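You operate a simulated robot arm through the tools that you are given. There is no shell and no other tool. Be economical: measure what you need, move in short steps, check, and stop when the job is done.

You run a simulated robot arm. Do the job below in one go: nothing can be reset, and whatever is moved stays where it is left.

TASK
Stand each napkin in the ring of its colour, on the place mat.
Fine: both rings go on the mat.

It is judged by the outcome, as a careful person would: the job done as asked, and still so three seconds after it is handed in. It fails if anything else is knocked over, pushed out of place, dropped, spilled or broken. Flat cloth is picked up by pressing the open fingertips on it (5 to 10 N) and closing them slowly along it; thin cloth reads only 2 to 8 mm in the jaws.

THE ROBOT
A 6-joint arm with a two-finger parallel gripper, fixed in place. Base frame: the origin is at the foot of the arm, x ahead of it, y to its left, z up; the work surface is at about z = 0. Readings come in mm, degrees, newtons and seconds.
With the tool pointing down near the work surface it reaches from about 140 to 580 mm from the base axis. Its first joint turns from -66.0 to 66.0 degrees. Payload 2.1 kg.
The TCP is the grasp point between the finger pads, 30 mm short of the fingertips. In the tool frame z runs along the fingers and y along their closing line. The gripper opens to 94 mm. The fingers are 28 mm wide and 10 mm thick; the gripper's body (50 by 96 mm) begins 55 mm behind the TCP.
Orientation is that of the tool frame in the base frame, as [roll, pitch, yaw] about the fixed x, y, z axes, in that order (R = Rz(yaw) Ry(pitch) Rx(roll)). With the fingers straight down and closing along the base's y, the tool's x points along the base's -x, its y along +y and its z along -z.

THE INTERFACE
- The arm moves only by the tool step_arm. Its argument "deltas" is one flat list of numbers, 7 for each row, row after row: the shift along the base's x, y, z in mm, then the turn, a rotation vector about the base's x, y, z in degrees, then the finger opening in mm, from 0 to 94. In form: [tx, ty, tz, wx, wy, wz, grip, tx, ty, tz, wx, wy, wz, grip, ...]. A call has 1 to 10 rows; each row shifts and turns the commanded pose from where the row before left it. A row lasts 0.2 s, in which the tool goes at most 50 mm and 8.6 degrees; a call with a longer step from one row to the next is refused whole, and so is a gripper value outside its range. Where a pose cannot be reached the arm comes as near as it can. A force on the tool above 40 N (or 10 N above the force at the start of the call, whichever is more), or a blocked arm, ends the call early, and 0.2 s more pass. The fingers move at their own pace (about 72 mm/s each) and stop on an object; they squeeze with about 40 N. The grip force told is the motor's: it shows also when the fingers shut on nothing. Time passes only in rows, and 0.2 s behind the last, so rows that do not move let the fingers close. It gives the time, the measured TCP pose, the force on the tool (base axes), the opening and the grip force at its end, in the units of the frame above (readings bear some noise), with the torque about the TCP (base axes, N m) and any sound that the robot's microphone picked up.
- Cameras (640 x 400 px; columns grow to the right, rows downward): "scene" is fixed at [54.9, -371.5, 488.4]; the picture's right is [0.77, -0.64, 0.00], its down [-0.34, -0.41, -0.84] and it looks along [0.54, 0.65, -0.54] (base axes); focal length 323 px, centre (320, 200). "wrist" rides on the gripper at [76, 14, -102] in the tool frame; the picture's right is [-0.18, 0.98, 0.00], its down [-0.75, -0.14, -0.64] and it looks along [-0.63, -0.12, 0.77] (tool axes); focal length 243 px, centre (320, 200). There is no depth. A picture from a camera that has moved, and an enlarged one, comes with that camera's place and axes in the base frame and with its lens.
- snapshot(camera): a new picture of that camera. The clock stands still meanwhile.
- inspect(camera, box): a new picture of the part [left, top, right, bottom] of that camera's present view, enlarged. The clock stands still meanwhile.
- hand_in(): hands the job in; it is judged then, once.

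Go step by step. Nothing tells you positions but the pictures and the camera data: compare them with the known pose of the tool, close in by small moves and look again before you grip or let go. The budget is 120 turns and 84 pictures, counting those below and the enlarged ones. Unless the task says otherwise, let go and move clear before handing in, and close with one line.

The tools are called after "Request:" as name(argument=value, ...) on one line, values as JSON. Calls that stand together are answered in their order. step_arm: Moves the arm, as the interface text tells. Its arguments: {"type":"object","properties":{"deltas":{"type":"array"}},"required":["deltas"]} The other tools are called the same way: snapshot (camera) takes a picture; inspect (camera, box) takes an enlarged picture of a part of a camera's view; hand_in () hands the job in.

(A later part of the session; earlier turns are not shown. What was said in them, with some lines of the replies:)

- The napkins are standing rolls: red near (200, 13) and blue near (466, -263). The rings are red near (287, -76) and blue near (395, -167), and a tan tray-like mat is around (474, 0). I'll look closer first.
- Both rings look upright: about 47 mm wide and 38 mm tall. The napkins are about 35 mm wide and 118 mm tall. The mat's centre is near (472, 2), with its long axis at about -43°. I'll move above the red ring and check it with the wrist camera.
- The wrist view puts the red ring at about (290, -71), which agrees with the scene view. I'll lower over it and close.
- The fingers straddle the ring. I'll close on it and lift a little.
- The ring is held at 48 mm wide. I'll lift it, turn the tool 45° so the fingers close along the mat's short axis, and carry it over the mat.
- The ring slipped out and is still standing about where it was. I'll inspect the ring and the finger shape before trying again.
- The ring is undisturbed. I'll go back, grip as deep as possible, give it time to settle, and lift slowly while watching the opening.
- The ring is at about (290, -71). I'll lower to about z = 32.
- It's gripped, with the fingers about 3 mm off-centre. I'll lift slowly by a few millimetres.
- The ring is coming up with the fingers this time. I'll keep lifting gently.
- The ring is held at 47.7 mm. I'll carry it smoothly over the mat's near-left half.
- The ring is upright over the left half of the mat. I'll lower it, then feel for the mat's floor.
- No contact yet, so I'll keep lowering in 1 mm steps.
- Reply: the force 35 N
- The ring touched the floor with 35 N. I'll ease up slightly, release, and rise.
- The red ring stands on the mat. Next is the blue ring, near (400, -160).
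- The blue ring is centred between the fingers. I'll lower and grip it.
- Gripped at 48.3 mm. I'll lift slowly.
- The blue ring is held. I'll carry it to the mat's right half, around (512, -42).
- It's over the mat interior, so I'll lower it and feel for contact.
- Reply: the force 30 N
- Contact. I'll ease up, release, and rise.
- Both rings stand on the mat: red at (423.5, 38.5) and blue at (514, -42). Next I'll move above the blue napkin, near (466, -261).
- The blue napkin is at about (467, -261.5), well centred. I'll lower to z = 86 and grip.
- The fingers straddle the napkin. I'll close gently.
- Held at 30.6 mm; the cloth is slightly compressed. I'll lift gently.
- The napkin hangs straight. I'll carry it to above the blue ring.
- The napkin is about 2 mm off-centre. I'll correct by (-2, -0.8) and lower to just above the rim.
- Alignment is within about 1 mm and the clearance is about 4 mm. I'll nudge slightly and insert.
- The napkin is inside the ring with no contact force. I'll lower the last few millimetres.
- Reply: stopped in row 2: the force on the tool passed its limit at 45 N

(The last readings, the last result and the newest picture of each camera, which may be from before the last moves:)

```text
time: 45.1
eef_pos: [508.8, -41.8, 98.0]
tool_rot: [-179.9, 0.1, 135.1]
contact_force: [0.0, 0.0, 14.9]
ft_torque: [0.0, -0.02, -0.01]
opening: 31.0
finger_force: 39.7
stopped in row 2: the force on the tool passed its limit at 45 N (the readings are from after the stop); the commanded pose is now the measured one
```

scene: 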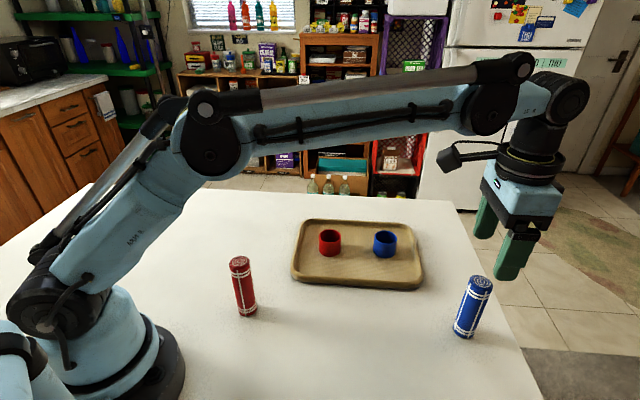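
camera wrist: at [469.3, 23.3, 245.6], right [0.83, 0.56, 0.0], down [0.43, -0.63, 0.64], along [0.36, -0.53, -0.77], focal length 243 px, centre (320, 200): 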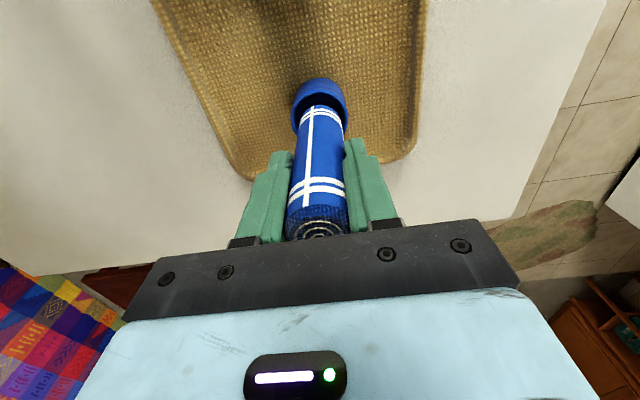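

It has contacted the bottom; the rings seem to have a floor inside. I'll ease up slightly and open slowly.

Request:
step_arm(deltas=[0, 0, 0, 0, 0, 0, 33, 0, 0, 0, 0, 0, 0, 38, 0, 0, 0, 0, 0, 0, 44, 0, 0, 0, 0, 0, 0, 52, 0, 0, 0, 0, 0, 0, 62, 0, 0, 0, 0, 0, 0, 66])

Request:
inspect(camera="scene", box=[330, 170, 450, 270])

Request:
snapshot(camera="wrist")

```text
time: 46.5
eef_pos: [510.2, -41.2, 96.6]
tool_rot: [-179.9, 0.0, 135.0]
contact_force: [0.3, 0.0, 0.0]
ft_torque: [0.02, -0.03, -0.01]
opening: 65.8
finger_force: 0.2
```

```text
4.00 times, centred on (390, 220) of scene
camera zoom: at [54.9, -371.5, 488.4], right [0.77, -0.64, 0.0], down [-0.34, -0.41, -0.84], along [0.54, 0.65, -0.54], focal length 1290 px, centre (40, 120)
```

zoom: 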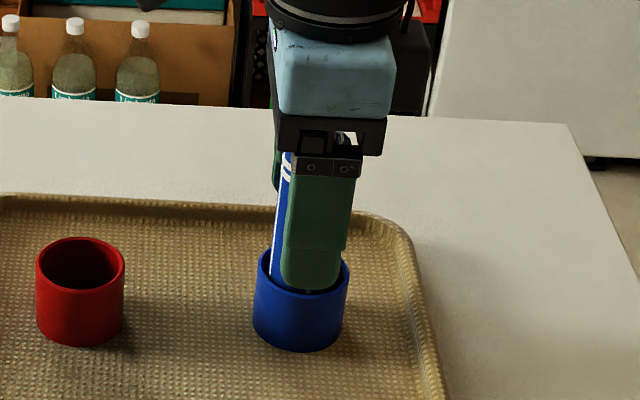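

```text
41 pictures are left
camera wrist: at [466.5, 22.1, 200.2], right [0.83, 0.56, 0.0], down [0.43, -0.63, 0.64], along [0.36, -0.53, -0.77], focal length 243 px, centre (320, 200)
```

wrist: 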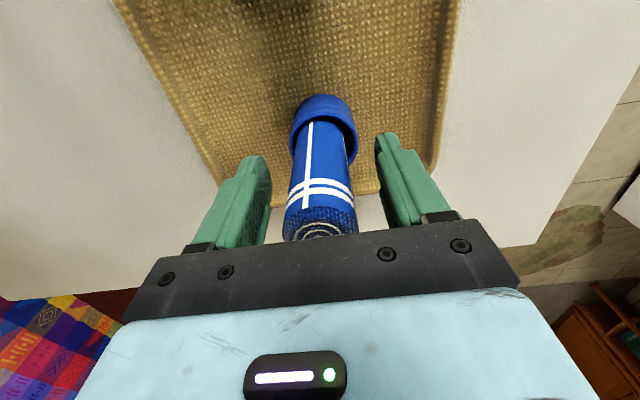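

It stands free between the fingers. I'll rise clear and go to the red napkin near (204, 16).

Request:
step_arm(deltas=[0, 0, 10, 0, 0, 0, 66, 0, 0, 30, 0, 0, 0, 66, 0, 0, 35, 0, 0, 0, 70, 0, 0, 30, 0, 0, 0, 75, 0, 0, 0, 0, 0, 0, 75])

Request:
step_arm(deltas=[-38, 7, 0, 0, 0, 0, 75, -38, 7, 0, 0, 0, 0, 75, -38, 7, 0, 0, 0, 0, 75, -38, 7, 0, 0, 0, 0, 75, -38, 7, 0, 0, 0, 0, 75, -38, 7, 0, 0, 0, 0, 75, -38, 7, 0, 0, 0, 0, 75, -39, 8, 0, 0, 0, 0, 75, 0, 0, 0, 0, 0, 0, 75])

Request:
snapshot(camera="scene")

Request:
snapshot(camera="wrist")

```text
time: 47.7
eef_pos: [510.5, -39.5, 200.2]
tool_rot: [-179.9, 0.1, 134.9]
contact_force: [0.1, -0.9, -0.6]
ft_torque: [0.01, -0.03, 0.0]
opening: 75.0
finger_force: 0.1
```

```text
time: 49.7
eef_pos: [203.3, 17.1, 203.2]
tool_rot: [-179.9, 0.1, 135.0]
contact_force: [0.1, 0.6, 0.0]
ft_torque: [0.0, 0.01, -0.03]
opening: 75.1
finger_force: 0.0
```

```text
40 pictures are left
```

scene: 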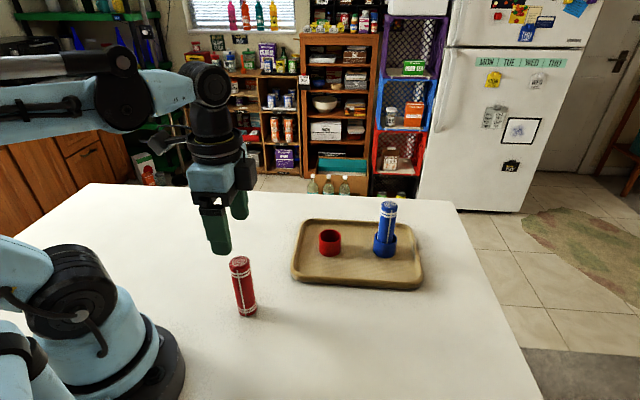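

```text
39 pictures are left
camera wrist: at [159.2, 80.7, 306.3], right [0.83, 0.56, 0.0], down [0.43, -0.63, 0.64], along [0.36, -0.53, -0.77], focal length 243 px, centre (320, 200)
```

wrist: 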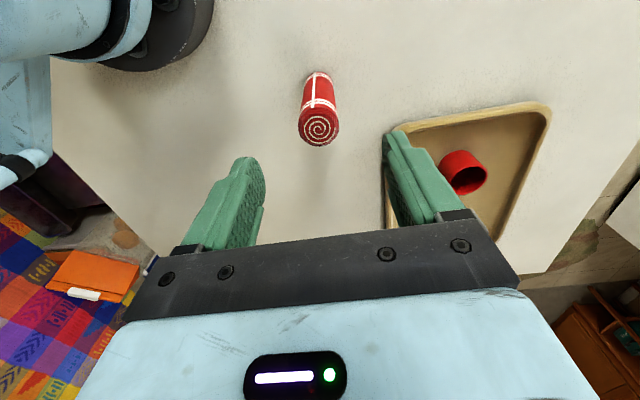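

The blue napkin stands well in its ring. The red napkin is at about (203, 15), so I'll lower and grip.

Request:
step_arm(deltas=[0, -2, -40, 0, 0, 0, 75, 0, 0, -40, 0, 0, 0, 75, 0, 0, -27, 0, 0, 0, 75, 0, 0, -9, 0, 0, 0, 75, 0, 0, 0, 0, 0, 0, 75])

Request:
snapshot(camera="wrist")

Request:
inspect(camera="scene", box=[170, 210, 330, 330])

```text
time: 50.9
eef_pos: [203.6, 12.6, 86.9]
tool_rot: [-180.0, 0.0, 135.0]
contact_force: [-0.3, -0.5, 0.5]
ft_torque: [-0.01, 0.01, 0.01]
opening: 75.0
finger_force: 0.1
```

```text
38 pictures are left
camera wrist: at [160.3, 75.1, 189.8], right [0.83, 0.56, 0.0], down [0.43, -0.63, 0.64], along [0.36, -0.53, -0.77], focal length 243 px, centre (320, 200)
```

wrist: 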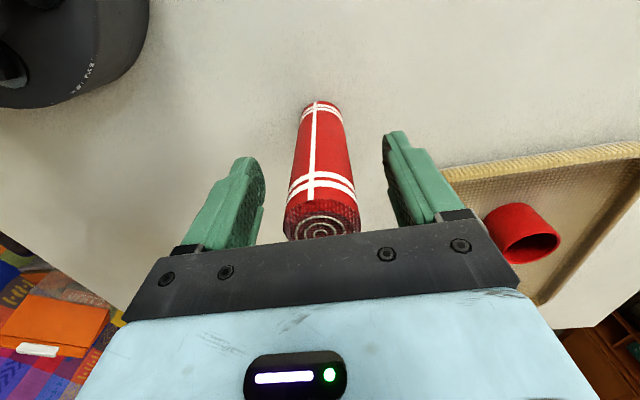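

```text
3.33 times, centred on (250, 270) of scene
camera zoom: at [54.9, -371.5, 488.4], right [0.77, -0.64, 0.0], down [-0.34, -0.41, -0.84], along [0.54, 0.65, -0.54], focal length 1075 px, centre (553, -33)
```

zoom: 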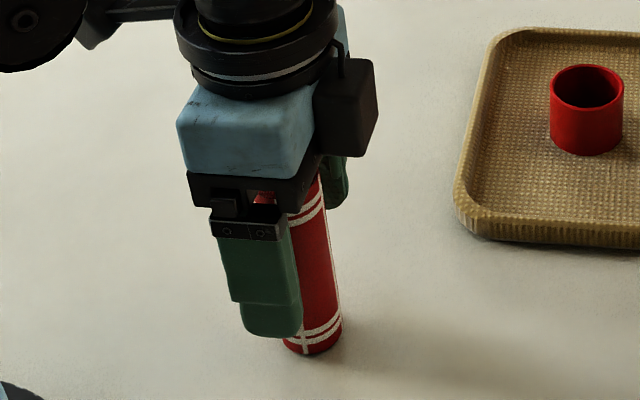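

Straddled. I'll close gently, then lift.

Request:
step_arm(deltas=[0, 0, 0, 0, 0, 0, 62, 0, 0, 0, 0, 0, 0, 52, 0, 0, 0, 0, 0, 0, 44, 0, 0, 0, 0, 0, 0, 38, 0, 0, 0, 0, 0, 0, 33, 0, 0, 0, 0, 0, 0, 28, 0, 0, 0, 0, 0, 0, 20, 0, 0, 0, 0, 0, 0, 20, 0, 0, 0, 0, 0, 0, 20])

Request:
step_arm(deltas=[0, 0, 2, 0, 0, 0, 20, 0, 0, 4, 0, 0, 0, 20, 0, 0, 6, 0, 0, 0, 20, 0, 0, 10, 0, 0, 0, 20, 0, 0, 14, 0, 0, 0, 20, 0, 0, 16, 0, 0, 0, 20, 0, 0, 14, 0, 0, 0, 20, 0, 0, 10, 0, 0, 0, 20, 0, 0, 4, 0, 0, 0, 20, 0, 0, 0, 0, 0, 0, 20])

Request:
snapshot(camera="wrist")

Request:
snapshot(camera="scene")

```text
time: 52.9
eef_pos: [204.6, 11.3, 86.3]
tool_rot: [-179.9, 0.1, 135.0]
contact_force: [0.7, -0.1, 0.4]
ft_torque: [-0.02, -0.01, 0.01]
opening: 31.1
finger_force: 40.5
```

```text
time: 55.1
eef_pos: [205.7, 13.7, 165.3]
tool_rot: [-179.9, 0.0, 135.0]
contact_force: [-0.4, 0.1, -0.5]
ft_torque: [-0.02, 0.03, -0.01]
opening: 31.2
finger_force: 40.0
```

```text
36 pictures are left
camera wrist: at [161.2, 77.0, 268.9], right [0.83, 0.56, 0.0], down [0.43, -0.63, 0.64], along [0.36, -0.53, -0.77], focal length 243 px, centre (320, 200)
```

wrist: 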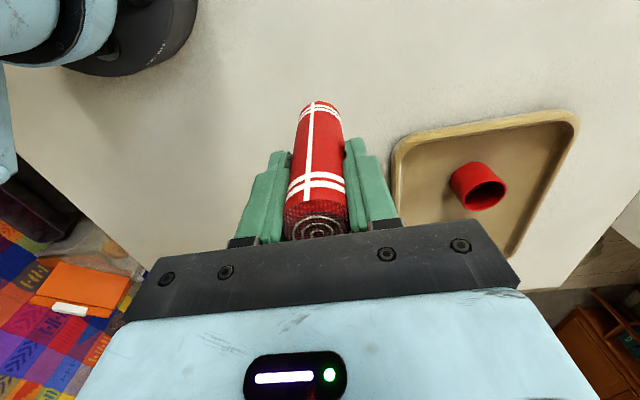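

```text
35 pictures are left
```

scene: 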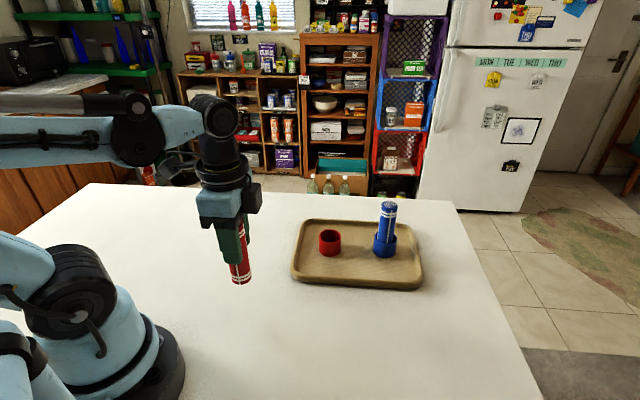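

The red napkin is held well. I'll carry it to above the red ring.

Request:
step_arm(deltas=[8, 1, 0, 0, 0, 0, 20, 18, 2, 0, 0, 0, 0, 20, 26, 3, 0, 0, 0, 0, 20, 30, 3, 0, 0, 0, 0, 20, 30, 3, 0, 0, 0, 0, 20, 30, 3, 0, 0, 0, 0, 20, 28, 3, 0, 0, 0, 0, 20, 24, 3, 0, 0, 0, 0, 20, 16, 2, 0, 0, 0, 0, 20, 8, 1.6, 0, 0, 0, 0, 20])

Request:
step_arm(deltas=[0, 0, -10, 0, 0, 0, 20, 0, 0, -10, 0, 0, 0, 20, 0, 0, -6, 0, 0, 0, 20, 0, 0, 0, 0, 0, 0, 20])

Request:
inspect(camera="scene", box=[290, 200, 370, 260])

Request:
inspect(camera="wrist", box=[260, 60, 380, 140])

```text
time: 57.3
eef_pos: [424.0, 38.9, 165.0]
tool_rot: [-179.8, 0.0, 135.1]
contact_force: [0.2, -0.8, 0.4]
ft_torque: [-0.02, -0.02, 0.01]
opening: 30.8
finger_force: 40.1
```

```text
time: 58.3
eef_pos: [423.6, 39.2, 139.1]
tool_rot: [-179.9, 0.0, 135.0]
contact_force: [-0.7, -0.2, -0.2]
ft_torque: [-0.01, -0.04, 0.0]
opening: 30.9
finger_force: 40.1
```

```text
6.67 times, centred on (330, 230) of scene
camera zoom: at [54.9, -371.5, 488.4], right [0.77, -0.64, 0.0], down [-0.34, -0.41, -0.84], along [0.54, 0.65, -0.54], focal length 2151 px, centre (253, 0)
```

zoom: 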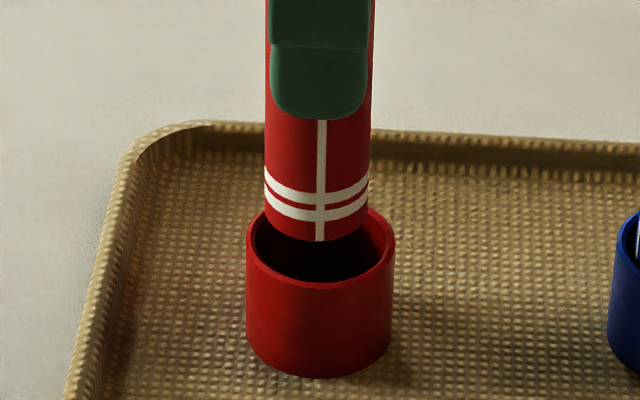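

```text
5.00 times, centred on (320, 100) of wrist
camera zoom: at [380.7, 102.2, 243.1], right [0.83, 0.56, 0.0], down [0.43, -0.63, 0.64], along [0.36, -0.53, -0.77], focal length 1213 px, centre (320, 700)
```

zoom: 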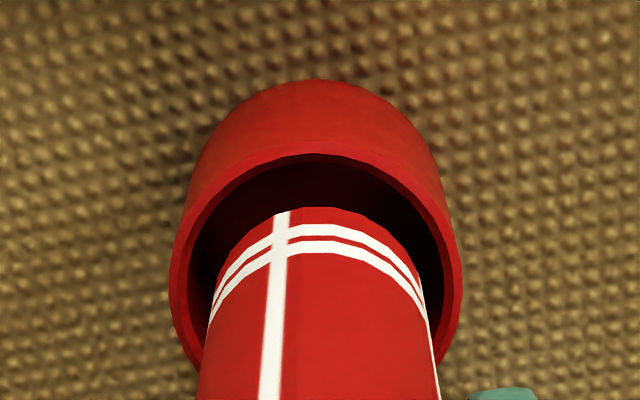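

The napkin is about 1.5 mm off, so I'll correct by (0.2, -1.7) and insert.

Request:
step_arm(deltas=[0.2, -1.7, 0, 0, 0, 0, 20, 0, 0, -5, 0, 0, 0, 20, 0, 0, 0, 0, 0, 0, 20])

Request:
inspect(camera="scene", box=[290, 200, 370, 260])

Request:
inspect(camera="wrist", box=[260, 60, 380, 140])

```text
time: 59.1
eef_pos: [424.1, 36.9, 135.1]
tool_rot: [-179.7, 0.0, 135.0]
contact_force: [0.9, 1.5, -0.2]
ft_torque: [0.0, 0.01, 0.02]
opening: 30.8
finger_force: 39.6
```

```text
6.67 times, centred on (330, 230) of scene
camera zoom: at [54.9, -371.5, 488.4], right [0.77, -0.64, 0.0], down [-0.34, -0.41, -0.84], along [0.54, 0.65, -0.54], focal length 2151 px, centre (253, 0)
```

zoom: 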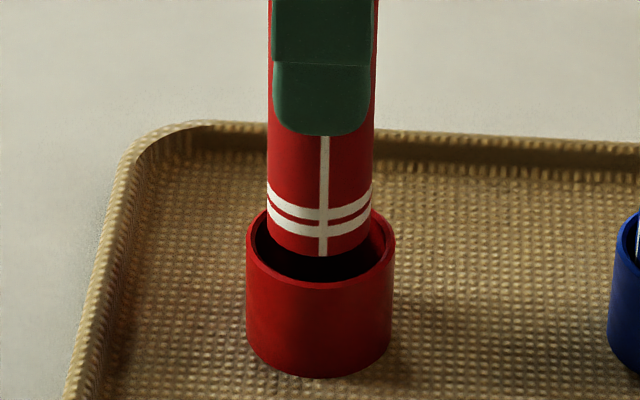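

```text
5.00 times, centred on (320, 100) of wrist
camera zoom: at [380.0, 100.0, 238.5], right [0.83, 0.56, 0.0], down [0.43, -0.63, 0.64], along [0.36, -0.53, -0.77], focal length 1213 px, centre (320, 700)
```

zoom: 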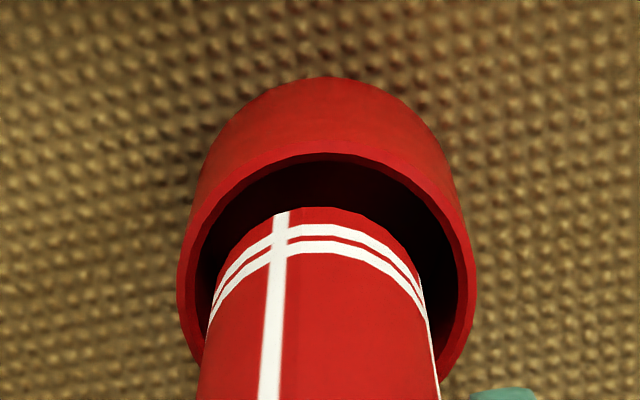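

Well aligned, so I'll insert.

Request:
step_arm(deltas=[0.5, 0.4, -4, 0, 0, 0, 20, 0, 0, -6, 0, 0, 0, 20, 0, 0, -8, 0, 0, 0, 20, 0, 0, -8, 0, 0, 0, 20, 0, 0, -6, 0, 0, 0, 20, 0, 0, -2, 0, 0, 0, 20, 0, 0, 0, 0, 0, 0, 20])

Request:
step_arm(deltas=[0, 0, -0.8, 0, 0, 0, 20, 0, 0, -0.8, 0, 0, 0, 20, 0, 0, 0, 0, 0, 0, 20])

Request:
inspect(camera="scene", box=[280, 170, 420, 270])

```text
time: 60.7
eef_pos: [423.2, 37.6, 100.4]
tool_rot: [-179.8, 0.0, 135.0]
contact_force: [-0.1, -0.2, -0.3]
ft_torque: [0.05, 0.01, 0.01]
opening: 30.7
finger_force: 39.8
```

```text
time: 61.5
eef_pos: [423.8, 37.0, 98.0]
tool_rot: [-179.9, 0.0, 135.0]
contact_force: [-0.5, 0.7, -0.4]
ft_torque: [0.04, -0.03, 0.03]
opening: 30.6
finger_force: 40.3
```

```text
4.00 times, centred on (350, 220) of scene
camera zoom: at [54.9, -371.5, 488.4], right [0.77, -0.64, 0.0], down [-0.34, -0.41, -0.84], along [0.54, 0.65, -0.54], focal length 1290 px, centre (200, 120)
```

zoom: 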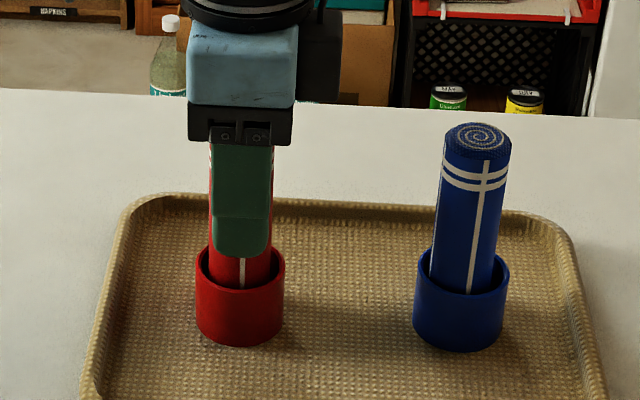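

No contact yet. I'll keep lowering in sub-millimetre steps.

Request:
step_arm(deltas=[0, 0, -0.6, 0, 0, 0, 20, 0, 0, -0.6, 0, 0, 0, 20, 0, 0, 0, 0, 0, 0, 20])

```text
time: 62.3
eef_pos: [423.8, 37.3, 98.2]
tool_rot: [-179.9, 0.1, 135.0]
contact_force: [0.5, -0.2, -0.6]
ft_torque: [0.02, 0.0, -0.01]
opening: 31.0
finger_force: 39.9
```

Request:
step_arm(deltas=[0, 0, -0.6, 0, 0, 0, 20, 0, 0, -0.6, 0, 0, 0, 20, 0, 0, 0, 0, 0, 0, 20])

```text
time: 63.1
eef_pos: [424.4, 36.8, 97.8]
tool_rot: [-179.9, -0.1, 134.9]
contact_force: [-0.8, 0.7, 7.9]
ft_torque: [0.02, 0.04, 0.02]
opening: 30.7
finger_force: 40.2
```

Light contact of 8 N means it is seated. I'll open slowly, look, then rise.

Request:
step_arm(deltas=[0, 0, 0, 0, 0, 0, 33, 0, 0, 0, 0, 0, 0, 38, 0, 0, 0, 0, 0, 0, 44, 0, 0, 0, 0, 0, 0, 52, 0, 0, 0, 0, 0, 0, 62, 0, 0, 0, 0, 0, 0, 66])

Request:
snapshot(camera="wrist")

```text
time: 64.5
eef_pos: [423.9, 37.2, 97.2]
tool_rot: [-179.9, 0.0, 135.0]
contact_force: [0.5, 0.6, 0.9]
ft_torque: [-0.01, -0.02, 0.01]
opening: 66.0
finger_force: 0.0
```

```text
29 pictures are left
camera wrist: at [380.3, 100.0, 200.4], right [0.83, 0.56, 0.0], down [0.43, -0.63, 0.64], along [0.36, -0.53, -0.77], focal length 243 px, centre (320, 200)
```

wrist: 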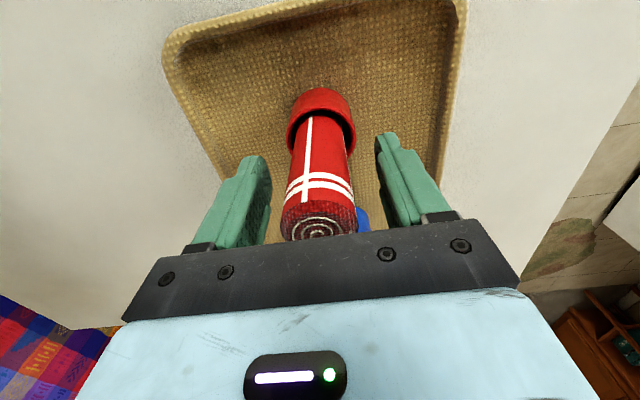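

It stands free, so I'll rise and move away.

Request:
step_arm(deltas=[0, 0, 10, 0, 0, 0, 66, 0, 0, 30, 0, 0, 0, 66, 0, 0, 40, 0, 0, 0, 66, 0, 0, 40, 0, 0, 0, 66, -40, 0, 10, 0, 0, 0, 66, -45, 0, 0, 0, 0, 0, 66, -45, 0, 0, 0, 0, 0, 66, 0, 0, 0, 0, 0, 0, 66])

Request:
snapshot(camera="scene")

Request:
inspect(camera="scene", box=[280, 190, 440, 300])

```text
time: 66.3
eef_pos: [293.8, 36.9, 227.2]
tool_rot: [179.9, 0.0, 135.0]
contact_force: [-0.8, -0.4, 0.3]
ft_torque: [0.02, 0.01, 0.0]
opening: 66.0
finger_force: 0.0
```

```text
28 pictures are left
```

scene: 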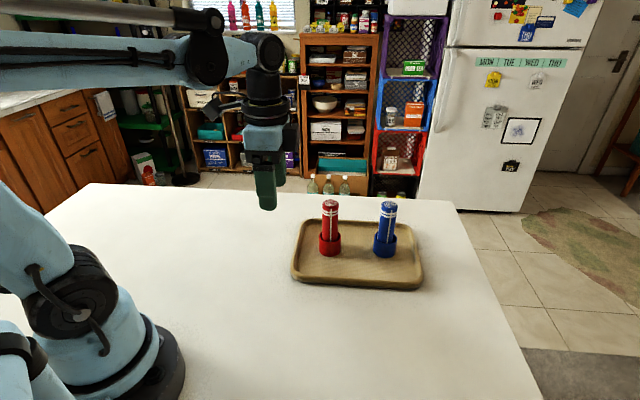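

```text
3.64 times, centred on (360, 245) of scene
camera zoom: at [54.9, -371.5, 488.4], right [0.77, -0.64, 0.0], down [-0.34, -0.41, -0.84], along [0.54, 0.65, -0.54], focal length 1173 px, centre (174, 36)
```

zoom: 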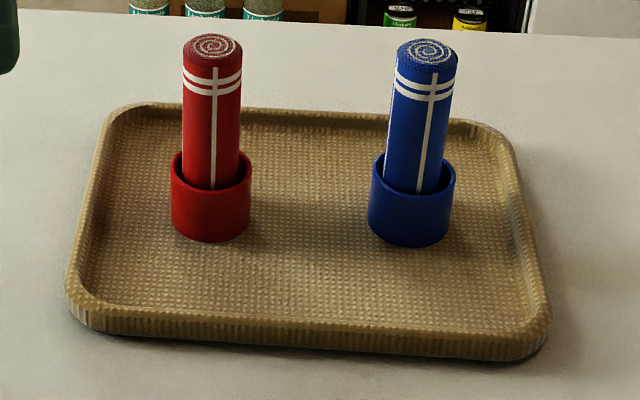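

Both napkins stand upright in their matching rings on the mat, and the arm is clear. I'm handing in.

Request:
hand_in()

```text
The job is handed in.
```

Both rings are on the place mat with the napkin of the same colour standing upright in each; the mat itself slid about 4 mm when I released the red ring.
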